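You operate a simulated robot arm through the tools that you are given. There is no shell and no other tool.

You are at the controls of a simulated robot arm. One attempt, no reset.

## Task
Lock the hanger, pull out both struck stop buttons and reset the line.
Fine: lock first; the mode switch ends at OFF and the ready lamp green.

The check looks at the end state, three seconds after you hand in, the way a careful person would. Anything else that was tipped, shoved, dropped, spilled or broken makes it a failure.

## Robot
A 6-joint arm with a two-finger gripper, fixed in place. Base frame: the origin is at the foot of the arm, x ahead of it, y to its left, z up. Readings come in m, degrees, newtons and seconds.
Its first joint turns from -166.0 to 166.0 degrees. Payload 2.45 kg.
The tool frame sits at the grasp point between the pads (the TCP): z along the fingers, y along the line on which they close. The tips reach 0.02 m beyond it. The gripper opens to 0.14 m. The gripper's body begins 0.168 m behind the TCP.
Orientation is that of the tool frame in the base frame, as a unit quaternion [x, y, z, w]. With the fingers straight down and closing along the base's y, the tool's x points along the base's -x, its y along +y and its z along -z.

## Interface
- The arm moves only by the tool servo_tool. Its argument "steps" is one flat list of numbers, 7 for each row, row after row: the shift along the tool's x, y, z in m, then the turn, a rotation vector about the tool's x, y, z in degrees, then the closure in counts, from 0 (fully open) to 255 (shut). In form: [x, y, z, rx, ry, rz, jaw, x, y, z, rx, ry, rz, jaw, ...]. A call has 1 to 20 rows; each row shifts and turns the commanded pose from where the row before left it, along the tool's axes as they then stand. Each row takes 0.2 s and may step no farther than 0.05 m and 8.6 degrees from the row before; otherwise, or with a gripper value out of range, the whole call is refused. Where a pose cannot be reached the arm comes as near as it can. A force on the tool above 40 N (or 10 N above the force at the start of the call, whichever is more), or a blocked arm, ends the call early, and 0.2 s more pass. Each finger travels about 0.045 m/s and halts on what it meets, pressing with about 23 N; the grip force reading is that of the motor and also rises with nothing between the fingers. The clock runs only during rows and for 0.2 s after the last one: add rows that do not move to give the fingers time. It gives the time, the measured TCP pose, the force on the tool (base axes), the opening and the grip force at its end, in the units of the frame above (readings bear some noise), with the torque about the TCP (base axes, N m) and any sound that the robot's microphone picked up.
- Cameras (640 x 400 px; columns grow to the right, rows downward): "scene" is fixed at [0.0504, 0.5019, 1.6143]; the picture's right is [-0.50, -0.87, 0.00], its down [-0.32, 0.18, -0.93] and it looks along [0.81, -0.47, -0.37] (base axes); focal length 325 px, centre (320, 200). "wrist" rides on the gripper at [0.078, 0.011, -0.209] in the tool frame; the picture's right is [-0.14, 0.99, 0.00], its down [-0.92, -0.13, -0.37] and it looks along [-0.37, -0.05, 0.93] (tool axes); focal length 280 px, centre (320, 200). There is no depth. A picture from a camera that has moved, and an enlarged one, comes with that camera's place and axes in the base frame and with its lens.
- camera(camera): a new picture of that camera. No time passes.
- close_up(camera, box): a new picture of the part [left, top, right, bottom] of that camera's present view, enlarged. No time passes.
- finish_job(): hands the job in; it is judged then, once.

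Places have to be worked out from the pictures, the camera data and where the tool is seen. Open the gripper and draw the arm clear of the work before you hand the job in, unless the task says otherwise.

The tools are called after ">>>" as name(argument=value, ...) on one line, values as JSON. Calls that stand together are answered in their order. servo_tool: Moves the arm, as the interface text tells. Its arguments: {"type":"object","properties":{"steps":{"type":"array","items":{"type":"number"}}},"required":["steps"]} The other tools are called the same way: camera (camera) takes a picture; close_up (camera, box) takes an enlarged picture of a part of a camera's view; finish_job () hands the job in.

At the start:

```text
time: 0.0
tool_pos: [0.5298, 0.1997, 1.5257]
tool_rot: [0.001, 1.0, -0.001, 0.0]
force: [-0.2, -0.6, 0.0]
wrist_torque: [-0.01, 0.02, 0.03]
grip_width: 0.14
grasp_force: 0.1
```

scene: 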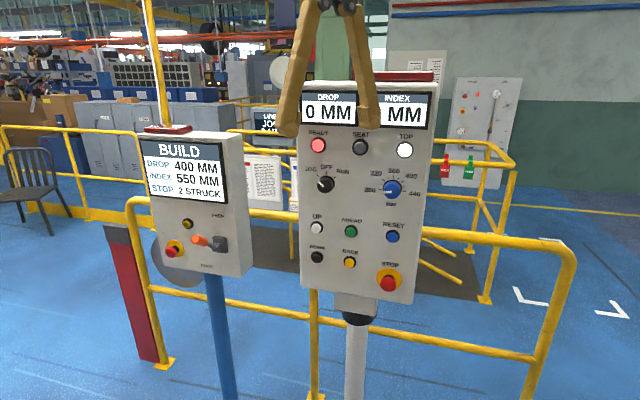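
wrist: 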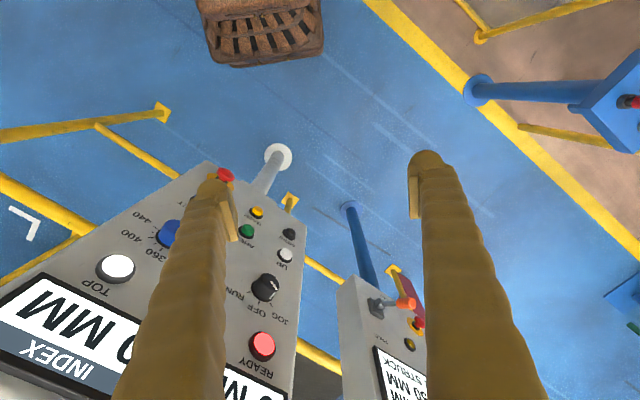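

I'll look closer at the two panels before planning anything.

>>> close_up(camera="scene", box=[290, 80, 450, 310])

>>> close_up(camera="scene", box=[130, 110, 270, 290])

>>> close_up(camera="scene", box=[420, 60, 540, 200])

>>> close_up(camera="wrist", box=[320, 250, 460, 400])

>>> close_up(camera="wrist", box=[460, 50, 640, 160])

```text
1.74 times, centred on (370, 195) of scene
camera zoom: at [0.0504, 0.5019, 1.6143], right [-0.5, -0.87, 0.0], down [-0.32, 0.18, -0.93], along [0.81, -0.47, -0.37], focal length 565 px, centre (233, 209)
```

zoom: 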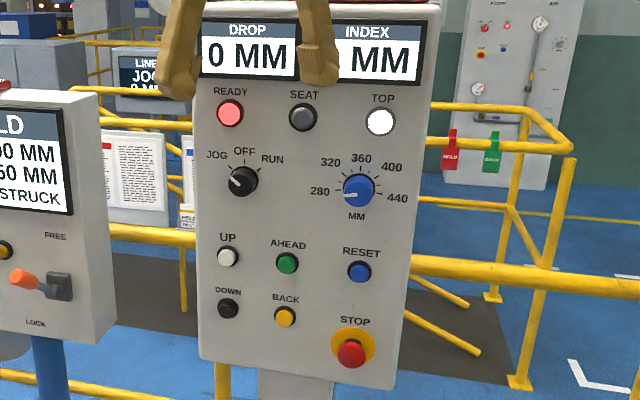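

```text
2.22 times, centred on (200, 200) of scene
camera zoom: at [0.0504, 0.5019, 1.6143], right [-0.5, -0.87, 0.0], down [-0.32, 0.18, -0.93], along [0.81, -0.47, -0.37], focal length 722 px, centre (587, 200)
```

zoom: 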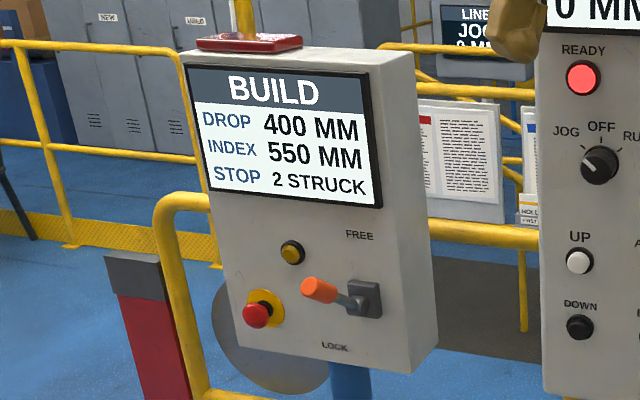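

```text
2.86 times, centred on (480, 130) of scene
camera zoom: at [0.0504, 0.5019, 1.6143], right [-0.5, -0.87, 0.0], down [-0.32, 0.18, -0.93], along [0.81, -0.47, -0.37], focal length 929 px, centre (-137, 400)
```

zoom: 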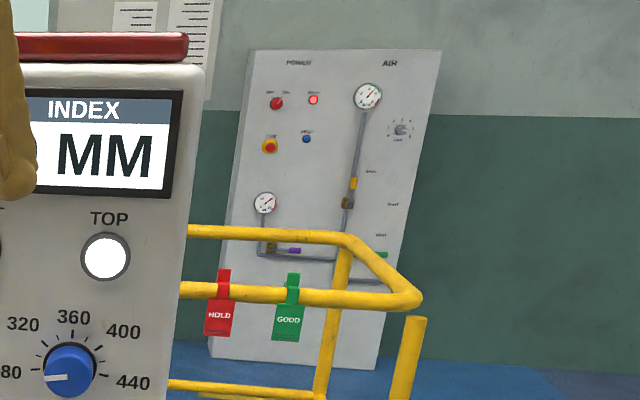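

```text
2.67 times, centred on (390, 325) of wrist
camera zoom: at [0.4501, 0.2109, 1.7334], right [0.14, 0.99, 0.0], down [0.92, -0.13, 0.37], along [0.37, -0.05, -0.93], focal length 748 px, centre (133, -133)
```

zoom: 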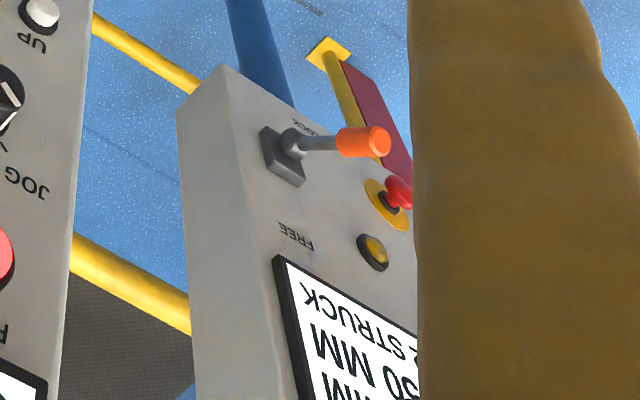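

```text
3.56 times, centred on (550, 105) of wrist
camera zoom: at [0.4501, 0.2109, 1.7334], right [0.14, 0.99, 0.0], down [0.92, -0.13, 0.37], along [0.37, -0.05, -0.93], focal length 997 px, centre (-498, 538)
```

zoom: 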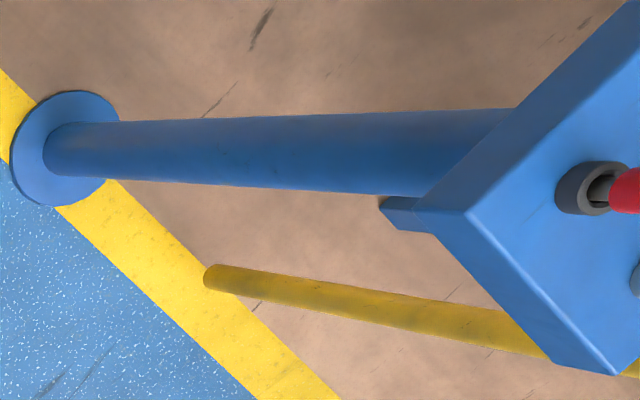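

The main panel seems vertical and faces about (-0.7, 0.7, 0), with STOP near (0.62, -0.05, 1.06). The build panel is farther out: lever knob near (1.04, 0.37, 1.11) and its STOP near (1.25, 0.45, 0.99). A third blue pedestal stands to the left and may have its own stop, so I'll tilt the wrist camera that way before deciding which ones are struck.

>>> servo_tool(steps=[0, 0.03, 0, 0, 0, 0, 0, 0, 0.04, 0, 0, 0, 0, 0, 0, 0.04, 0, 0, 0, 0, 0, 0, 0.03, 0, -7, 0, 0, 0, 0, 0, 0, -7, 0, 0, 0, 0, 0, 0, -7, 0, 0, 0, 0, 0, 0, -7, 0, 0, 0, 0, 0, 0, -7, 0, 0, 0, 0, 0, 0, 0, 0, 0, 0])

>>> camera(camera="wrist")

>>> camera(camera="scene")

```text
time: 2.0
tool_pos: [0.5281, 0.3402, 1.525]
tool_rot: [-0.001, 0.953, 0.302, -0.001]
force: [-0.4, -0.6, 0.5]
wrist_torque: [-0.02, -0.01, -0.06]
grip_width: 0.1399
grasp_force: 0.0
```

```text
taken
camera wrist: at [0.4491, 0.2293, 1.7015], right [0.14, 0.81, 0.57], down [0.92, -0.32, 0.23], along [0.36, 0.49, -0.79], focal length 280 px, centre (320, 200)
```

wrist: 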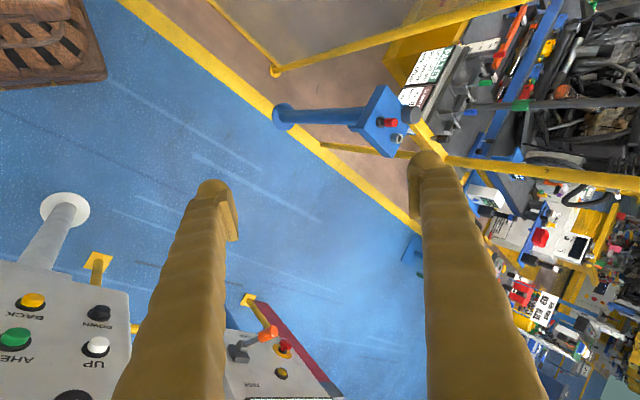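

```text
taken
```

scene: 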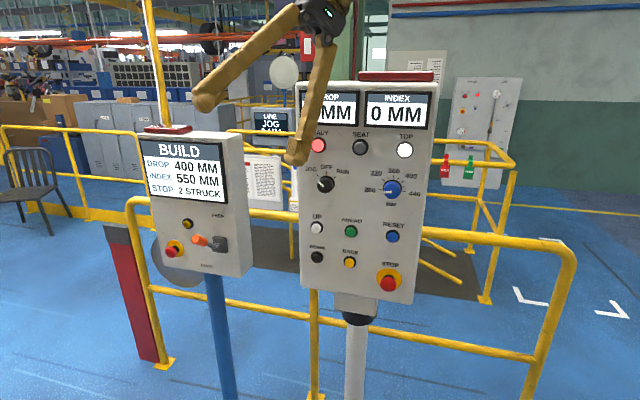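

There's a red button on top of the blue pedestal to the left. I'll zoom in on it and compare the other stop buttons.

>>> close_up(camera="wrist", box=[340, 80, 450, 170])

>>> close_up(camera="wrist", box=[220, 310, 330, 400])

>>> close_up(camera="scene", box=[365, 260, 415, 300])

>>> close_up(camera="scene", box=[150, 215, 250, 275])

>>> close_up(camera="scene", box=[450, 75, 520, 135])

>>> close_up(camera="wrist", box=[480, 160, 600, 320])

```text
4.44 times, centred on (395, 125) of wrist
camera zoom: at [0.4491, 0.2293, 1.7015], right [0.14, 0.81, 0.57], down [0.92, -0.32, 0.23], along [0.36, 0.49, -0.79], focal length 1246 px, centre (-13, 533)
```

zoom: 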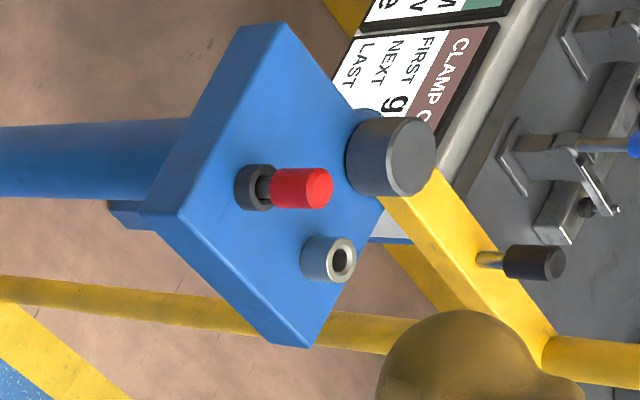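

```text
4.44 times, centred on (275, 355) of wrist
camera zoom: at [0.4491, 0.2293, 1.7015], right [0.14, 0.81, 0.57], down [0.92, -0.32, 0.23], along [0.36, 0.49, -0.79], focal length 1246 px, centre (520, -489)
```

zoom: 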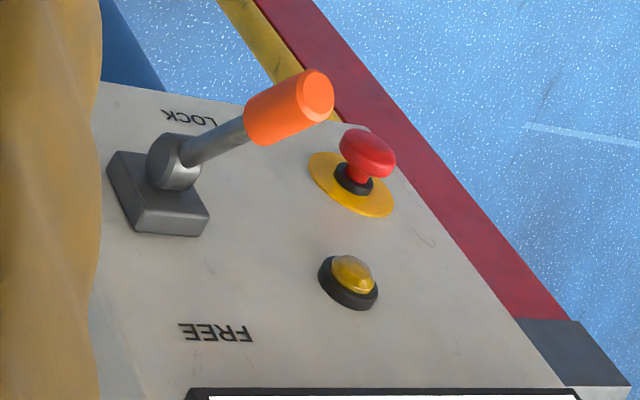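

```text
10.00 times, centred on (390, 280) of scene
camera zoom: at [0.0504, 0.5019, 1.6143], right [-0.5, -0.87, 0.0], down [-0.32, 0.18, -0.93], along [0.81, -0.47, -0.37], focal length 3251 px, centre (-380, -600)
```

zoom: 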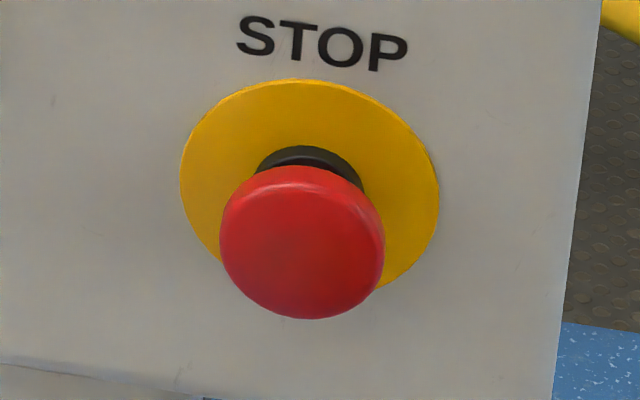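

```text
6.40 times, centred on (200, 245) of scene
camera zoom: at [0.0504, 0.5019, 1.6143], right [-0.5, -0.87, 0.0], down [-0.32, 0.18, -0.93], along [0.81, -0.47, -0.37], focal length 2081 px, centre (1088, -88)
```

zoom: 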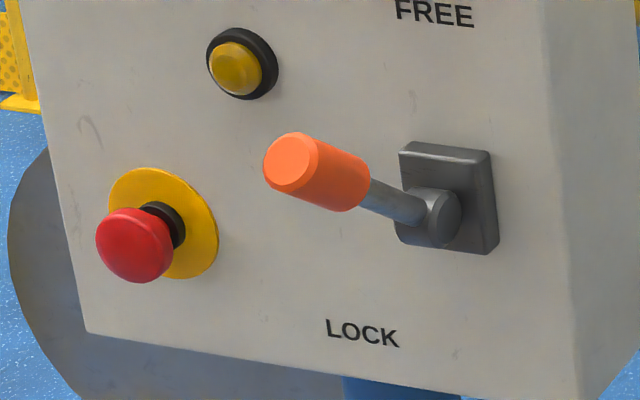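

```text
6.67 times, centred on (485, 105) of scene
camera zoom: at [0.0504, 0.5019, 1.6143], right [-0.5, -0.87, 0.0], down [-0.32, 0.18, -0.93], along [0.81, -0.47, -0.37], focal length 2168 px, centre (-780, 833)
```

zoom: 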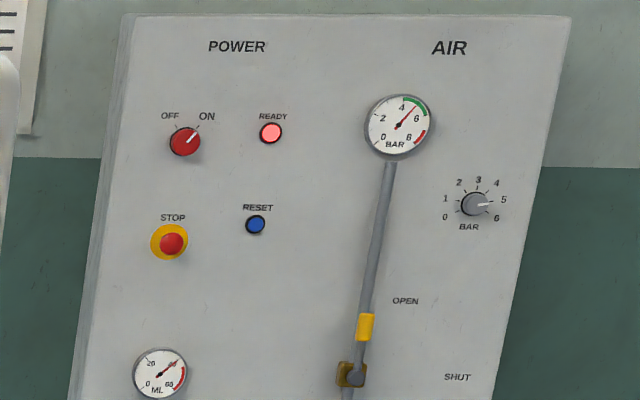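

```text
2.50 times, centred on (540, 240) of wrist
camera zoom: at [0.4491, 0.2293, 1.7015], right [0.14, 0.81, 0.57], down [0.92, -0.32, 0.23], along [0.36, 0.49, -0.79], focal length 701 px, centre (-230, 100)
```

zoom: 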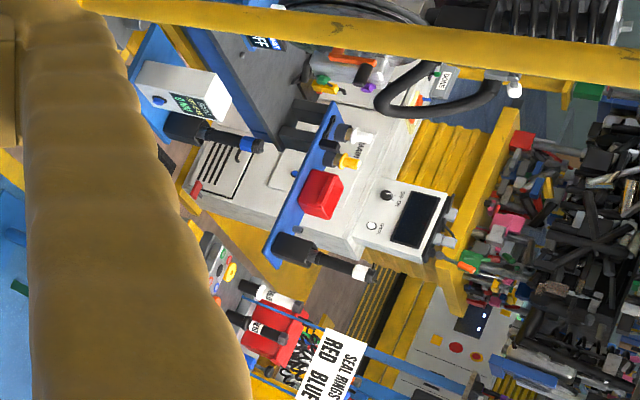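

Only two stop buttons look relevant and reachable: one on the build panel, one on the main panel. The blue pedestal is a clamp jig and the far panel is a different station. The lever currently sticks out, slightly up. I'll untilt and roll the tool so the wrist camera will sit above the gripper when it points at the panels.

>>> servo_tool(steps=[0, 0, 0, 7, 0, 0, 0, 0, 0, 0, 7, 0, 0, 0, 0, 0, 0, 7, 0, 0, 0, 0, 0, 0, 7, 0, 0, 0, 0, 0, 0, 7, 0, 0, 0, 0, 0, 0, 0, 0, -8.5, 0, 0, 0, 0, 0, 0, -8.5, 0, 0, 0, 0, 0, 0, -8.5, 0, 0, 0, 0, 0, 0, -8.5, 0, 0, 0, 0, 0, 0, -8.5, 0, 0, 0, 0, 0, 0, -8.5, 0, 0, 0, 0, 0, 0, -8.5, 0, 0, 0, 0, 0, 0, -8.5, 0, 0, 0, 0, 0, 0, -8.5, 0, 0, 0, 0, 0, 0, -8.5, 0, 0, 0, 0, 0, 0, -8.5, 0, 0, 0, 0, 0, 0, -8.5, 0, 0, 0, 0, 0, 0, -8.5, 0, 0, 0, 0, 0, 0, -8.5, 0, 0, 0, 0, 0, 0, -8.5, 0])

>>> camera(camera="scene")

>>> camera(camera="wrist")

```text
time: 6.2
tool_pos: [0.5294, 0.3388, 1.5246]
tool_rot: [0.897, -0.441, 0.0, -0.001]
force: [-0.2, -0.6, -0.1]
wrist_torque: [0.01, 0.0, -0.02]
grip_width: 0.1398
grasp_force: 0.1
```

```text
taken
```

scene: 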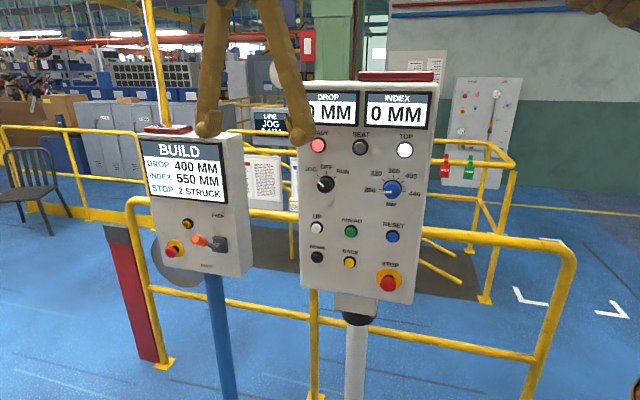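

```text
taken
camera wrist: at [0.5674, 0.2716, 1.7336], right [-0.87, -0.5, 0.0], down [-0.46, 0.81, 0.37], along [-0.18, 0.32, -0.93], focal length 280 px, centre (320, 200)
```

wrist: 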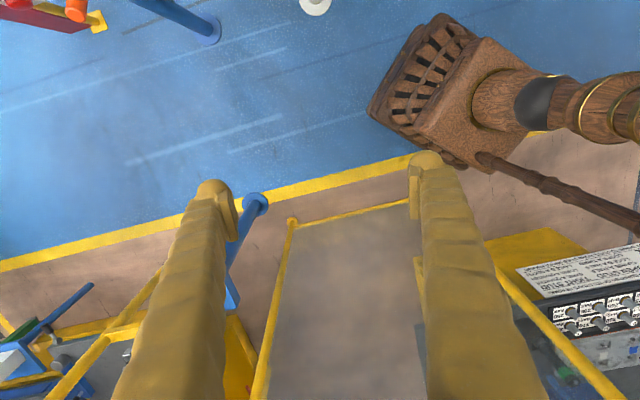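

The roll worked. Next I move toward the build panel at a safe standoff and tilt the tool up until it's horizontal.

>>> servo_tool(steps=[0.005, -0.039, 0.022, 0, 0, 0, 0, 0.005, -0.039, 0.022, 0, 0, 0, 0, 0.005, -0.039, 0.022, 0, 0, 0, 0, 0.005, -0.039, 0.022, 0, 0, 0, 0, 0.005, -0.039, 0.022, 0, 0, 0, 0, 0.005, -0.039, 0.022, 0, 0, 0, 0, 0.005, -0.039, 0.022, 0, 0, 0, 0, 0.005, -0.039, 0.022, 0, 0, 0, 0, 0, 0, 0, 0, 8.5, 0, 0, 0, 0, 0, 0, 8.5, 0, 0, 0, 0, 0, 0, 8.5, 0, 0, 0, 0, 0, 0, 8.5, 0, 0, 0, 0, 0, 0, 8.5, 0, 0, 0, 0, 0, 0, 8.5, 0, 0, 0, 0, 0, 0, 8.5, 0, 0, 0, 0, 0, 0, 8.5, 0, 0, 0, 0, 0, 0, 8.5, 0, 0, 0, 0, 0, 0, 8.5, 0, 0, 0, 0, 0, 0, 5, 0, 0])

>>> camera(camera="scene")

>>> camera(camera="wrist")

```text
time: 10.2
tool_pos: [0.8002, 0.4988, 1.3503]
tool_rot: [0.634, -0.313, 0.635, 0.313]
force: [0.8, 0.1, 0.4]
wrist_torque: [0.04, 0.02, 0.0]
grip_width: 0.1401
grasp_force: 0.0
```

```text
taken
```

scene: 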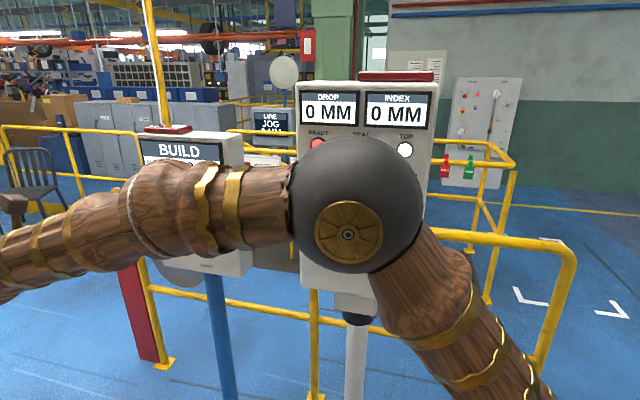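

```text
taken
camera wrist: at [0.6636, 0.6582, 1.4267], right [-0.79, -0.6, -0.14], down [-0.12, 0.37, -0.92], along [0.61, -0.71, -0.36], focal length 280 px, centre (320, 200)
```

wrist: 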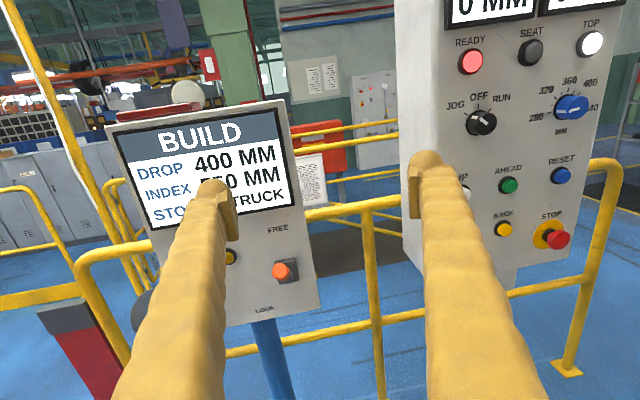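

Positions agree between both cameras: lever knob about (1.03, 0.375, 1.117), pivot about (1.095, 0.30, 1.064), so the lever points roughly 30° up (FREE). I'll yaw to face the panel square, close the fingers and go to a standoff just above the knob's height.

>>> servo_tool(steps=[0, 0, 0, 7.3, 0, 0, 255, -0.0267, -0.0127, 0.0219, 0, 0, 0, 255, -0.0267, -0.0127, 0.0219, 0, 0, 0, 255, -0.0267, -0.0127, 0.0219, 0, 0, 0, 255, -0.0267, -0.0127, 0.0219, 0, 0, 0, 255, -0.0267, -0.0127, 0.0219, 0, 0, 0, 255, -0.0267, -0.0127, 0.0219, 0, 0, 0, 255, 0, 0, 0, 0, 0, 0, 255, 0, 0, 0, 0, 0, 0, 255])

>>> camera(camera="wrist")

>>> camera(camera="scene")

```text
time: 12.2
tool_pos: [0.9475, 0.4617, 1.1878]
tool_rot: [0.653, -0.272, 0.653, 0.271]
force: [-1.5, 0.1, -0.2]
wrist_torque: [0.01, 0.02, 0.01]
grip_width: 0.0
grasp_force: 22.6
```

```text
taken
camera wrist: at [0.791, 0.6026, 1.2655], right [-0.7, -0.7, -0.14], down [-0.17, 0.35, -0.92], along [0.69, -0.62, -0.37], focal length 280 px, centre (320, 200)
```

wrist: 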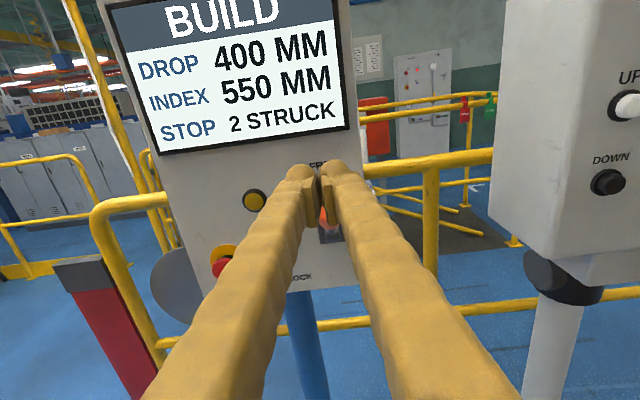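

```text
taken
```

scene: 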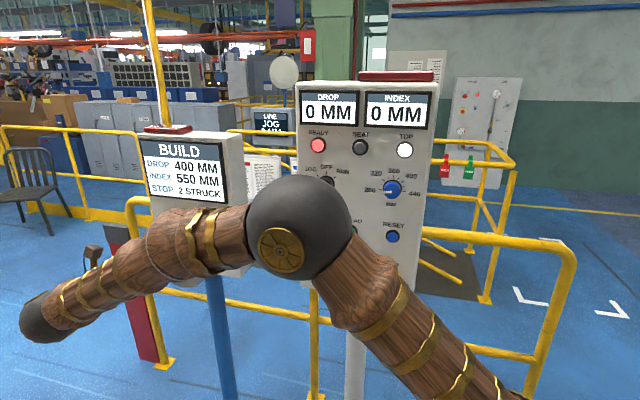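

The fingers are closed and lined up in front of the panel. I'll zoom in to see the knob relative to the tips.

>>> close_up(camera="wrist", box=[240, 140, 400, 300])

>>> close_up(camera="scene", box=[150, 180, 270, 290])

```text
2.50 times, centred on (320, 220) of wrist
camera zoom: at [0.791, 0.6026, 1.2655], right [-0.7, -0.7, -0.14], down [-0.17, 0.35, -0.92], along [0.69, -0.62, -0.37], focal length 701 px, centre (320, 150)
```

zoom: 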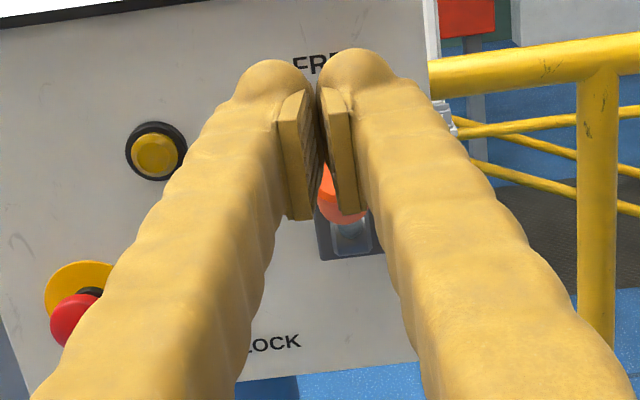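

```text
3.64 times, centred on (210, 235) of scene
camera zoom: at [0.0504, 0.5019, 1.6143], right [-0.5, -0.87, 0.0], down [-0.32, 0.18, -0.93], along [0.81, -0.47, -0.37], focal length 1182 px, centre (720, 73)
```

zoom: 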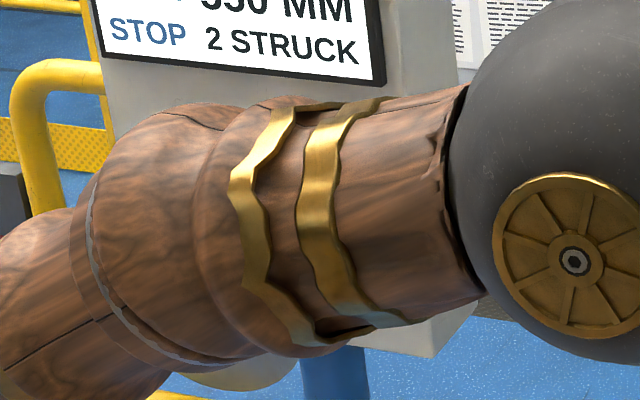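

The knob sits directly below the tool's line (expected column 339, seen about 340). I'll advance about 10 cm so the closed fingers are above the knob, then check.

>>> servo_tool(steps=[0, 0, 0.035, 0, 0, 0, 255, 0, 0, 0.035, 0, 0, 0, 255, 0, 0, 0.035, 0, 0, 0, 255, 0, 0, 0, 0, 0, 0, 255])

>>> close_up(camera="wrist", box=[220, 120, 420, 320])

>>> camera(camera="scene")

```text
time: 13.2
tool_pos: [1.0221, 0.3869, 1.1878]
tool_rot: [0.653, -0.271, 0.653, 0.271]
force: [0.6, -0.1, 0.1]
wrist_torque: [-0.03, -0.01, -0.01]
grip_width: 0.0002
grasp_force: 22.6
```

```text
2.00 times, centred on (320, 220) of wrist
camera zoom: at [0.8659, 0.5281, 1.2653], right [-0.7, -0.7, -0.14], down [-0.17, 0.35, -0.92], along [0.69, -0.62, -0.37], focal length 561 px, centre (320, 160)
```

zoom: 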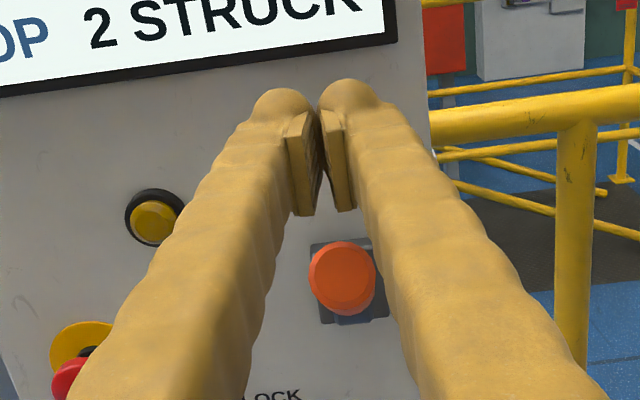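

```text
taken
```

scene: 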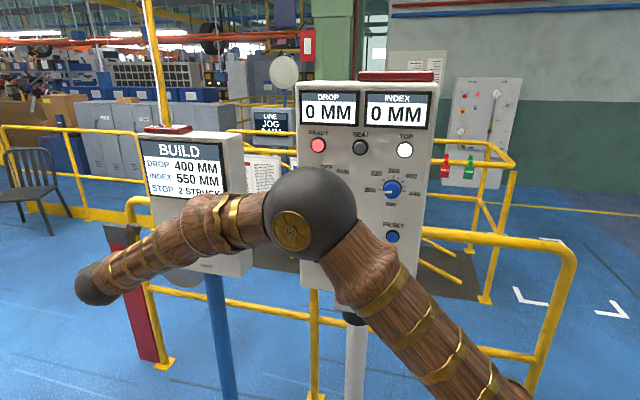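

The knob's outer end is centred right below the fingertips. I'll push straight down (tool -x) in small steps.

>>> servo_tool(steps=[-0.012, 0, 0, 0, 0, 0, 255, -0.012, 0, 0, 0, 0, 0, 255, -0.012, 0, 0, 0, 0, 0, 255, -0.012, 0, 0, 0, 0, 0, 255, -0.012, 0, 0, 0, 0, 0, 255])

>>> close_up(camera="wrist", box=[220, 120, 420, 320])

```text
time: 14.4
tool_pos: [1.0234, 0.3821, 1.1259]
tool_rot: [0.654, -0.271, 0.652, 0.271]
force: [-0.2, -0.1, 0.4]
wrist_torque: [0.02, 0.03, 0.04]
grip_width: 0.0
grasp_force: 29.4
```

```text
2.00 times, centred on (320, 220) of wrist
camera zoom: at [0.8679, 0.5236, 1.2034], right [-0.7, -0.7, -0.14], down [-0.17, 0.35, -0.92], along [0.69, -0.62, -0.37], focal length 561 px, centre (320, 160)
```

zoom: 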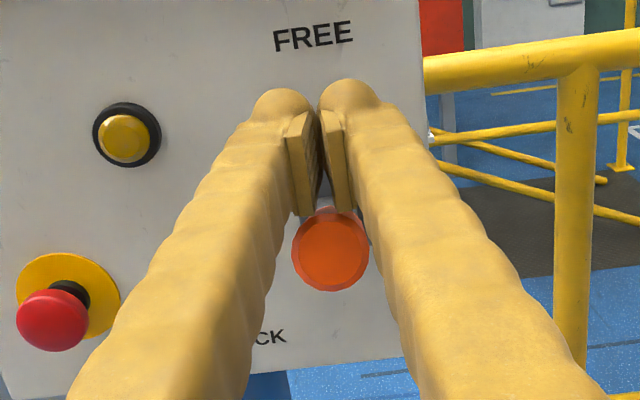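

The lever is moving down freely with the push; its knob is now around z=1.08. I'll keep pushing toward LOCK.

>>> servo_tool(steps=[-0.012, 0, 0, 0, 0, 0, 255, -0.012, 0, 0, 0, 0, 0, 255, -0.012, 0, 0, 0, 0, 0, 255, -0.012, 0, 0, 0, 0, 0, 255])

>>> close_up(camera="wrist", box=[220, 120, 420, 320])

```text
time: 15.4
tool_pos: [1.0232, 0.3848, 1.0789]
tool_rot: [0.653, -0.271, 0.653, 0.271]
force: [-0.1, 0.7, 0.4]
wrist_torque: [0.04, 0.01, 0.0]
grip_width: 0.0002
grasp_force: 29.1
```

```text
2.00 times, centred on (320, 220) of wrist
camera zoom: at [0.8664, 0.5257, 1.1569], right [-0.7, -0.7, -0.14], down [-0.17, 0.35, -0.92], along [0.69, -0.62, -0.37], focal length 561 px, centre (320, 160)
```

zoom: 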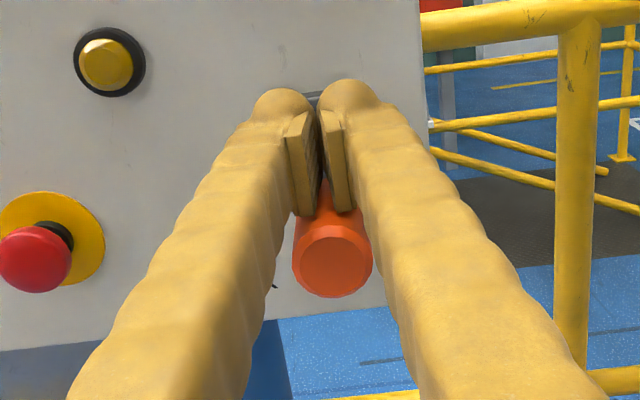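

The lever is now below horizontal, with no resistance yet. I'll continue down until it stops.

>>> servo_tool(steps=[-0.01, 0, 0, 0, 0, 0, 255, -0.01, 0, 0, 0, 0, 0, 255, -0.01, 0, 0, 0, 0, 0, 255, -0.008, 0, 0, 0, 0, 0, 255])

>>> close_up(camera="wrist", box=[220, 120, 420, 320])

>>> camera(camera="scene")

```text
time: 16.4
tool_pos: [1.0212, 0.3841, 1.0426]
tool_rot: [0.653, -0.272, 0.653, 0.272]
force: [0.9, 0.0, -0.1]
wrist_torque: [0.0, 0.05, -0.01]
grip_width: 0.0
grasp_force: 29.7
```

```text
2.00 times, centred on (320, 220) of wrist
camera zoom: at [0.8646, 0.5254, 1.1195], right [-0.7, -0.7, -0.14], down [-0.17, 0.35, -0.92], along [0.69, -0.62, -0.37], focal length 561 px, centre (320, 160)
```

zoom: 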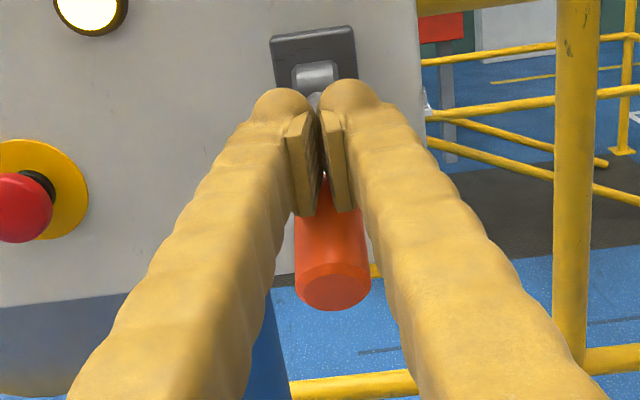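

```text
taken
```

scene: 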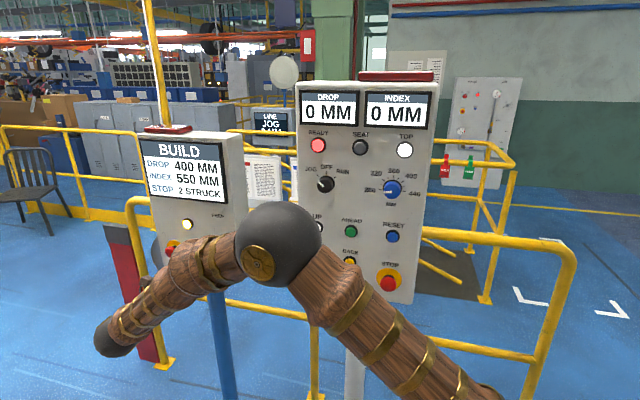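

The lamp on the build panel is now lit, so the lock registered. I'll push slightly further so the lever is fully seated at its end stop.

>>> servo_tool(steps=[-0.006, 0, 0, 0, 0, 0, 255, -0.006, 0, 0, 0, 0, 0, 255, -0.006, 0, 0, 0, 0, 0, 255])

>>> close_up(camera="wrist", box=[220, 120, 420, 320])

```text
time: 17.2
tool_pos: [1.0217, 0.3848, 1.0235]
tool_rot: [0.653, -0.271, 0.653, 0.271]
force: [1.1, 0.1, -0.5]
wrist_torque: [0.03, -0.01, 0.02]
grip_width: 0.0
grasp_force: 29.8
```

```text
2.00 times, centred on (320, 220) of wrist
camera zoom: at [0.8646, 0.5259, 1.1012], right [-0.7, -0.7, -0.14], down [-0.17, 0.35, -0.92], along [0.69, -0.62, -0.37], focal length 561 px, centre (320, 160)
```

zoom: 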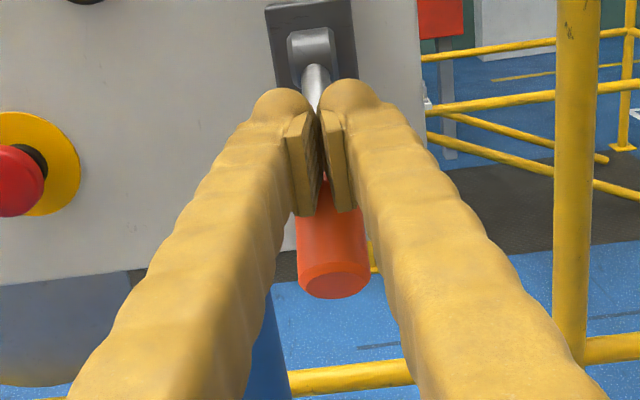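

Still moving freely. A few more small increments to find the end stop.

>>> servo_tool(steps=[-0.006, 0, 0, 0, 0, 0, 255, -0.006, 0, 0, 0, 0, 0, 255])

>>> close_up(camera="wrist", box=[220, 120, 420, 320])

```text
time: 17.8
tool_pos: [1.022, 0.3846, 1.0118]
tool_rot: [0.653, -0.27, 0.653, 0.271]
force: [0.8, 0.3, 0.1]
wrist_torque: [-0.04, 0.0, 0.0]
grip_width: 0.0
grasp_force: 29.1
```

```text
2.00 times, centred on (320, 220) of wrist
camera zoom: at [0.8658, 0.5254, 1.0898], right [-0.7, -0.7, -0.14], down [-0.17, 0.35, -0.92], along [0.69, -0.62, -0.37], focal length 561 px, centre (320, 160)
```

zoom: 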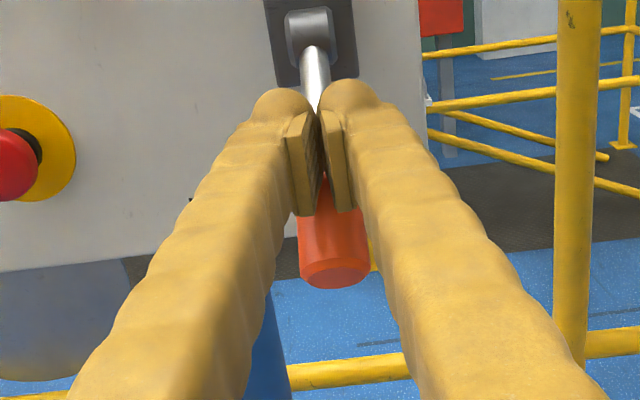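

>>> servo_tool(steps=[-0.006, 0, 0, 0, 0, 0, 255, -0.006, 0, 0, 0, 0, 0, 255])

>>> close_up(camera="wrist", box=[220, 120, 420, 320])

```text
time: 18.4
tool_pos: [1.0223, 0.3848, 1.0017]
tool_rot: [0.652, -0.272, 0.654, 0.271]
force: [-2.5, 0.6, 9.3]
wrist_torque: [-0.04, -0.06, -0.03]
grip_width: 0.006
grasp_force: 28.9
```

```text
2.00 times, centred on (320, 220) of wrist
camera zoom: at [0.8658, 0.5261, 1.0787], right [-0.7, -0.7, -0.14], down [-0.17, 0.35, -0.92], along [0.69, -0.62, -0.36], focal length 561 px, centre (320, 160)
```

zoom: 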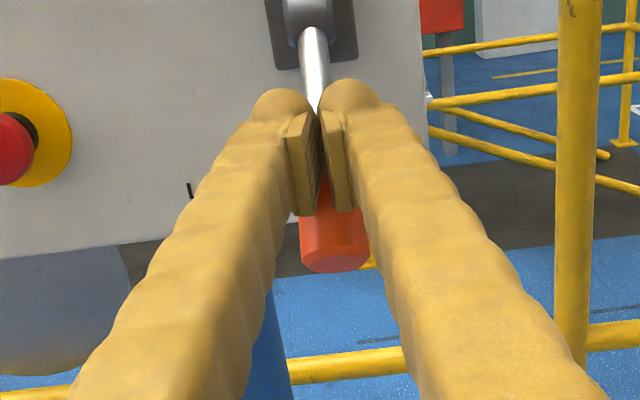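

The upward force rose to 9 N, so the lever is against its end stop. I'll lift off, back away from the panel, and confirm the lever stays down and the lamp stays lit.

>>> servo_tool(steps=[0.01, 0, 0, 0, 0, 0, 255, 0.03, 0, 0, 0, 0, 0, 255, 0.03, 0, -0.02, 0, 0, 0, 255, 0.03, 0, -0.035, 0, 0, 0, 255, 0.02, 0, -0.04, 0, 0, 0, 255, 0, 0, -0.04, 0, 0, 0, 255, 0, 0, 0, 0, 0, 0, 255])

>>> camera(camera="wrist")

>>> camera(camera="scene")

```text
time: 20.0
tool_pos: [0.9278, 0.477, 1.1203]
tool_rot: [0.653, -0.272, 0.653, 0.272]
force: [0.8, -0.6, -0.2]
wrist_torque: [-0.03, -0.01, 0.01]
grip_width: 0.0
grasp_force: 29.5
```

```text
taken
camera wrist: at [0.7711, 0.6187, 1.198], right [-0.7, -0.7, -0.14], down [-0.17, 0.35, -0.92], along [0.69, -0.62, -0.37], focal length 280 px, centre (320, 200)
```

wrist: 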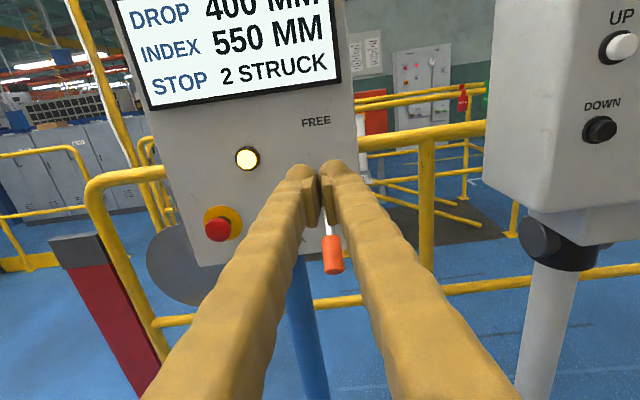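

```text
taken
```

scene: 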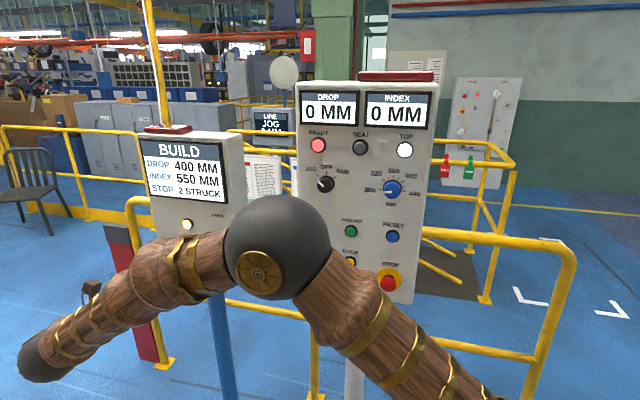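

The lever stays at LOCK and its lamp stays lit. The build STOP head triangulates to about (1.253, 0.448, 0.980). I'll shift sideways at this standoff, part-open the fingers, and come in front of it.

>>> servo_tool(steps=[-0.022, -0.035, 0, 0, 0, 0, 80, -0.022, -0.035, 0, 0, 0, 0, 80, -0.022, -0.035, 0, 0, 0, 0, 80, -0.022, -0.035, 0, 0, 0, 0, 80, -0.022, -0.035, 0, 0, 0, 0, 80, -0.025, -0.034, 0, 0, 0, 0, 80, 0, 0, 0.04, 0, 0, 0, 80, 0, 0, 0.04, 0, 0, 0, 80, 0, 0, 0.04, 0, 0, 0, 80, 0, 0, 0, 0, 0, 0, 80])

>>> camera(camera="wrist")

>>> camera(camera="scene")

```text
time: 22.2
tool_pos: [1.1611, 0.54, 0.9824]
tool_rot: [0.653, -0.272, 0.653, 0.272]
force: [0.9, 0.0, -0.2]
wrist_torque: [0.0, -0.01, -0.02]
grip_width: 0.0962
grasp_force: 0.1
```

```text
taken
camera wrist: at [1.0056, 0.6811, 1.0604], right [-0.7, -0.7, -0.14], down [-0.17, 0.35, -0.92], along [0.69, -0.62, -0.36], focal length 280 px, centre (320, 200)
```

wrist: 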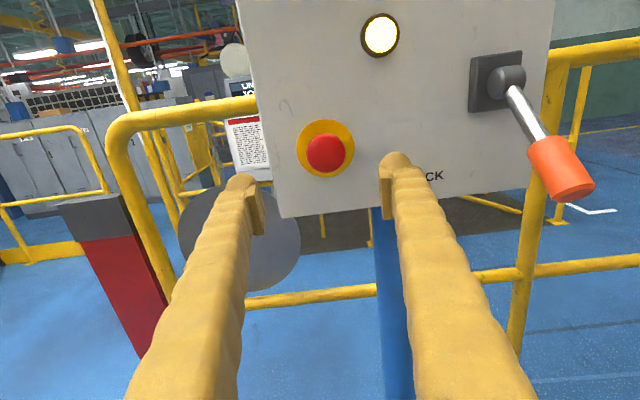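

```text
taken
```

scene: 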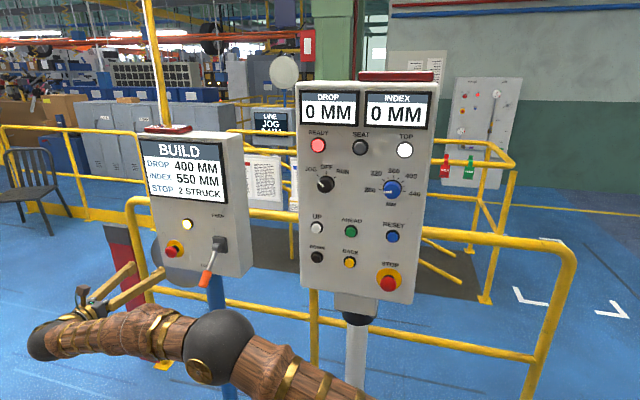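

The arm reaches it well. I'll zoom in on the head to fine-tune alignment.

>>> close_up(camera="wrist", box=[260, 100, 400, 200])

>>> close_up(camera="scene", box=[90, 220, 250, 320])

```text
4.00 times, centred on (330, 150) of wrist
camera zoom: at [1.0056, 0.6811, 1.0604], right [-0.7, -0.7, -0.14], down [-0.17, 0.35, -0.92], along [0.69, -0.62, -0.36], focal length 1122 px, centre (280, 400)
```

zoom: 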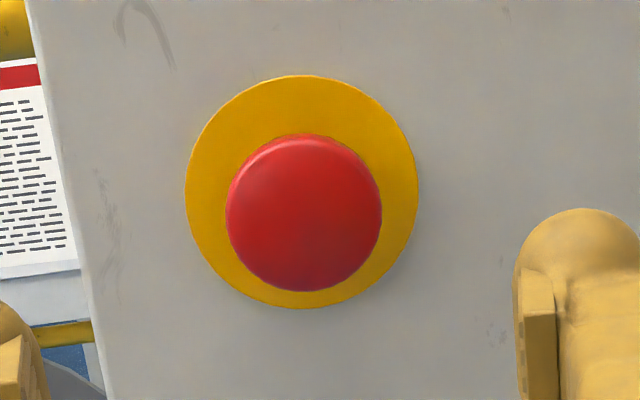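

```text
4.00 times, centred on (170, 270) of scene
camera zoom: at [0.0504, 0.5019, 1.6143], right [-0.5, -0.87, 0.0], down [-0.32, 0.18, -0.93], along [0.81, -0.47, -0.37], focal length 1300 px, centre (920, -80)
```

zoom: 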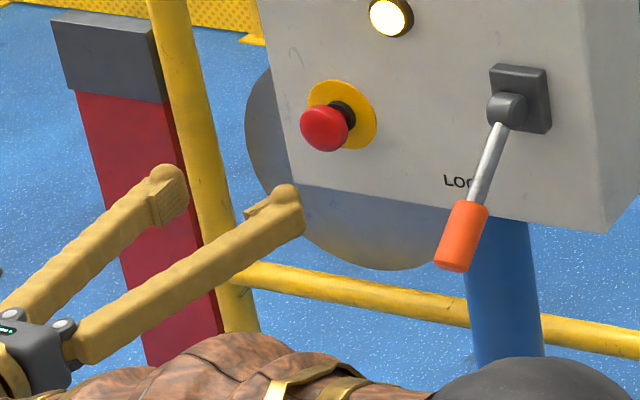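

The head is about 6 mm up and 8 mm to the right of the tool axis. Its front is 0.12 m ahead and the yellow disc 0.15 m ahead. I'll centre and advance so the pads straddle the head with the tips about 1 cm short of the disc.

>>> servo_tool(steps=[0.0065, 0.0083, 0.02, 0, 0, 0, 80, 0, 0, 0.03, 0, 0, 0, 80, 0, 0, 0.03, 0, 0, 0, 80, 0, 0, 0.02, 0, 0, 0, 80, 0, 0, 0, 0, 0, 0, 80])

>>> close_up(camera="wrist", box=[220, 110, 420, 290])

>>> close_up(camera="scene", box=[120, 210, 220, 290])

```text
time: 23.4
tool_pos: [1.2265, 0.4627, 0.9929]
tool_rot: [0.653, -0.27, 0.653, 0.27]
force: [0.5, 0.5, -0.1]
wrist_torque: [-0.03, -0.02, 0.0]
grip_width: 0.0962
grasp_force: 0.0
```

```text
2.22 times, centred on (320, 200) of wrist
camera zoom: at [1.0697, 0.6044, 1.0703], right [-0.7, -0.7, -0.14], down [-0.17, 0.35, -0.92], along [0.69, -0.62, -0.36], focal length 623 px, centre (320, 200)
```

zoom: 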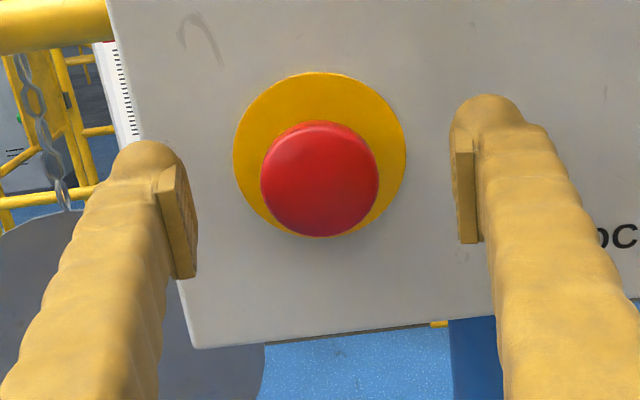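

```text
5.00 times, centred on (170, 250) of scene
camera zoom: at [0.0504, 0.5019, 1.6143], right [-0.5, -0.87, 0.0], down [-0.32, 0.18, -0.93], along [0.81, -0.47, -0.37], focal length 1626 px, centre (1070, -50)
```

zoom: 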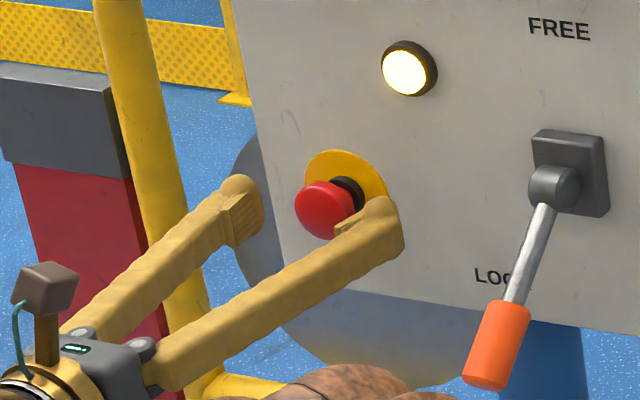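

Well centred laterally; about 2 cm remains to the head's front. I'll advance that and close on the head.

>>> servo_tool(steps=[-0.003, 0, 0.012, 0, 0, 0, 80, 0, 0, 0.01, 0, 0, 0, 80, 0, 0, 0, 0, 0, 0, 255, 0, 0, 0, 0, 0, 0, 255, 0, 0, 0, 0, 0, 0, 255, 0, 0, 0, 0, 0, 0, 255, 0, 0, 0, 0, 0, 0, 255])

>>> close_up(camera="wrist", box=[220, 110, 420, 290])

>>> close_up(camera="scene", box=[120, 210, 220, 290])

```text
time: 25.0
tool_pos: [1.242, 0.4487, 0.9907]
tool_rot: [0.653, -0.271, 0.653, 0.271]
force: [22.6, 16.8, 2.3]
wrist_torque: [0.02, 0.03, -0.31]
grip_width: 0.0441
grasp_force: 41.7
```

```text
2.22 times, centred on (320, 200) of wrist
camera zoom: at [1.0844, 0.5898, 1.0677], right [-0.7, -0.7, -0.14], down [-0.17, 0.35, -0.92], along [0.69, -0.62, -0.36], focal length 623 px, centre (320, 200)
```

zoom: 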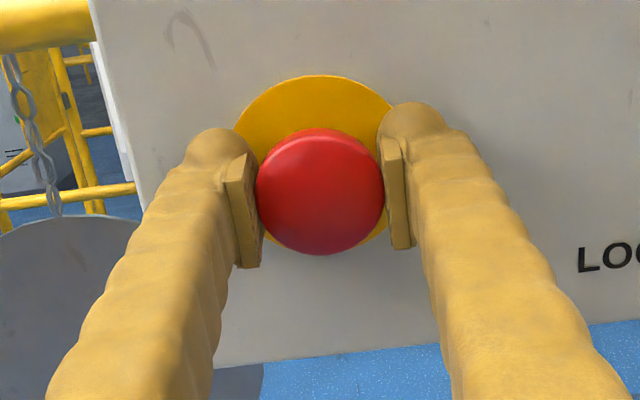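

```text
5.00 times, centred on (170, 250) of scene
camera zoom: at [0.0504, 0.5019, 1.6143], right [-0.5, -0.87, 0.0], down [-0.32, 0.18, -0.93], along [0.81, -0.47, -0.37], focal length 1626 px, centre (1070, -50)
```

zoom: 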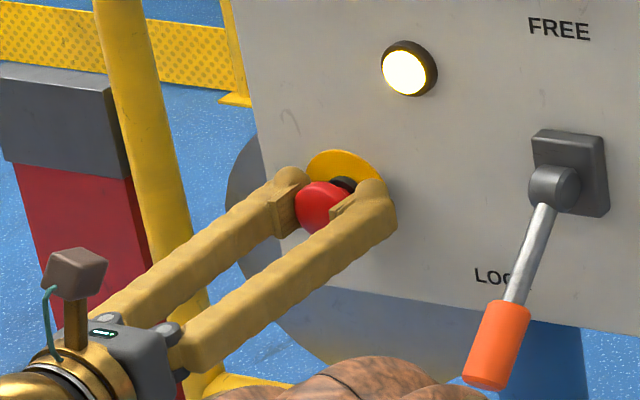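

The head is gripped at 0.044 m width, but there's a 28 N sideways load pushing the tool left, so I'm a touch off-centre. I'll ease a couple of mm that way before pulling.

>>> servo_tool(steps=[0, -0.0015, 0, 0, 0, 0, 255, 0, -0.0015, 0, 0, 0, 0, 255])

```text
time: 25.6
tool_pos: [1.2406, 0.449, 0.9903]
tool_rot: [0.652, -0.273, 0.652, 0.273]
force: [-19.3, -14.1, 8.2]
wrist_torque: [-0.08, -0.03, 0.08]
grip_width: 0.0438
grasp_force: 44.8
```

It overshot slightly, so I'll come back about 1.3 mm.

>>> servo_tool(steps=[0, 0.0013, 0, 0, 0, 0, 255, 0, 0, 0, 0, 0, 0, 255])

```text
time: 26.2
tool_pos: [1.2419, 0.4495, 0.9898]
tool_rot: [0.653, -0.272, 0.653, 0.272]
force: [-15.1, -20.4, 7.7]
wrist_torque: [0.01, 0.03, 0.24]
grip_width: 0.044
grasp_force: 44.8
```

Sideways load is tolerable. I'll try pulling outward in small steps.

>>> servo_tool(steps=[0, 0.0006, -0.003, 0, 0, 0, 255, 0, 0, -0.003, 0, 0, 0, 255, 0, 0, -0.003, 0, 0, 0, 255])

>>> close_up(camera="wrist", box=[220, 110, 420, 290])

>>> close_up(camera="scene", box=[120, 120, 260, 290])

```text
time: 27.0
tool_pos: [1.2345, 0.4547, 0.9901]
tool_rot: [0.652, -0.272, 0.653, 0.273]
force: [-22.6, -30.0, 6.9]
wrist_torque: [0.01, 0.11, 0.44]
grip_width: 0.0436
grasp_force: 45.4
heard: click
```

```text
2.22 times, centred on (320, 200) of wrist
camera zoom: at [1.0783, 0.597, 1.0677], right [-0.7, -0.7, -0.14], down [-0.17, 0.35, -0.92], along [0.69, -0.62, -0.37], focal length 623 px, centre (320, 200)
```

zoom: 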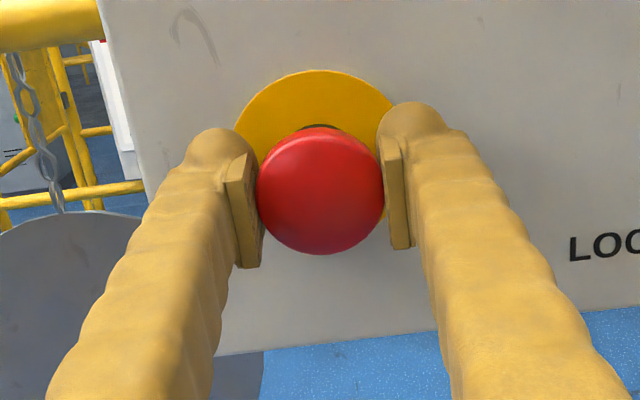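

```text
2.35 times, centred on (190, 205) of scene
camera zoom: at [0.0504, 0.5019, 1.6143], right [-0.5, -0.87, 0.0], down [-0.32, 0.18, -0.93], along [0.81, -0.47, -0.37], focal length 765 px, centre (626, 188)
```

zoom: 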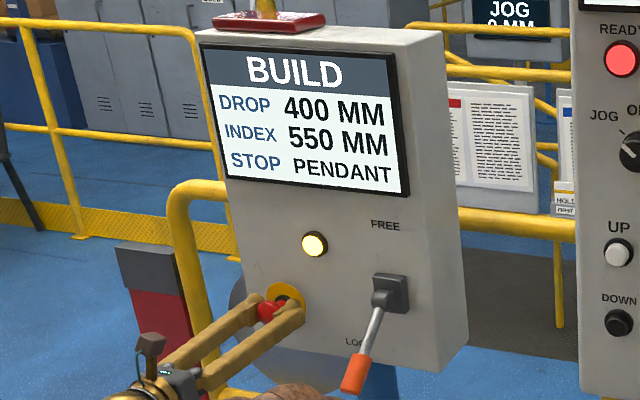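

Click heard, and the display now reads "STOP PENDANT", so the build stop is out. I'll release it and back straight away.

>>> servo_tool(steps=[0, 0, 0, 0, 0, 0, 80, 0, 0, 0, 0, 0, 0, 80, 0, 0, 0, 0, 0, 0, 80, 0, 0, 0, 0, 0, 0, 80, 0, 0, -0.03, 0, 0, 0, 80, 0, 0, -0.04, 0, 0, 0, 80, 0, 0, -0.04, 0, 0, 0, 80, 0, 0, -0.04, 0, 0, 0, 80])

>>> camera(camera="wrist")

>>> camera(camera="scene")

```text
time: 28.8
tool_pos: [1.1271, 0.5613, 0.9904]
tool_rot: [0.653, -0.272, 0.653, 0.272]
force: [0.0, 0.1, -0.4]
wrist_torque: [0.02, 0.02, 0.03]
grip_width: 0.0957
grasp_force: 0.2
```

```text
taken
camera wrist: at [0.971, 0.7019, 1.0678], right [-0.7, -0.7, -0.14], down [-0.17, 0.35, -0.92], along [0.69, -0.62, -0.37], focal length 280 px, centre (320, 200)
```

wrist: 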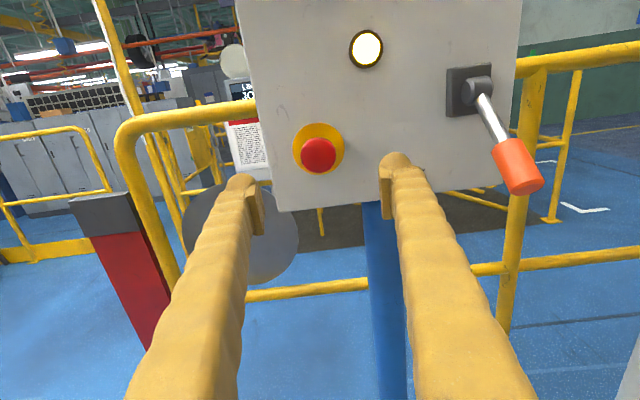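

```text
taken
```

scene: 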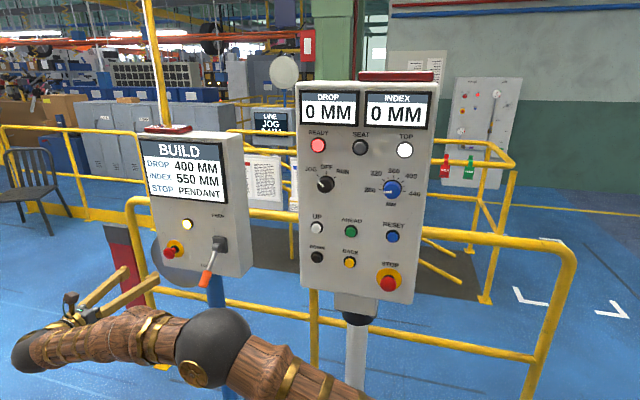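

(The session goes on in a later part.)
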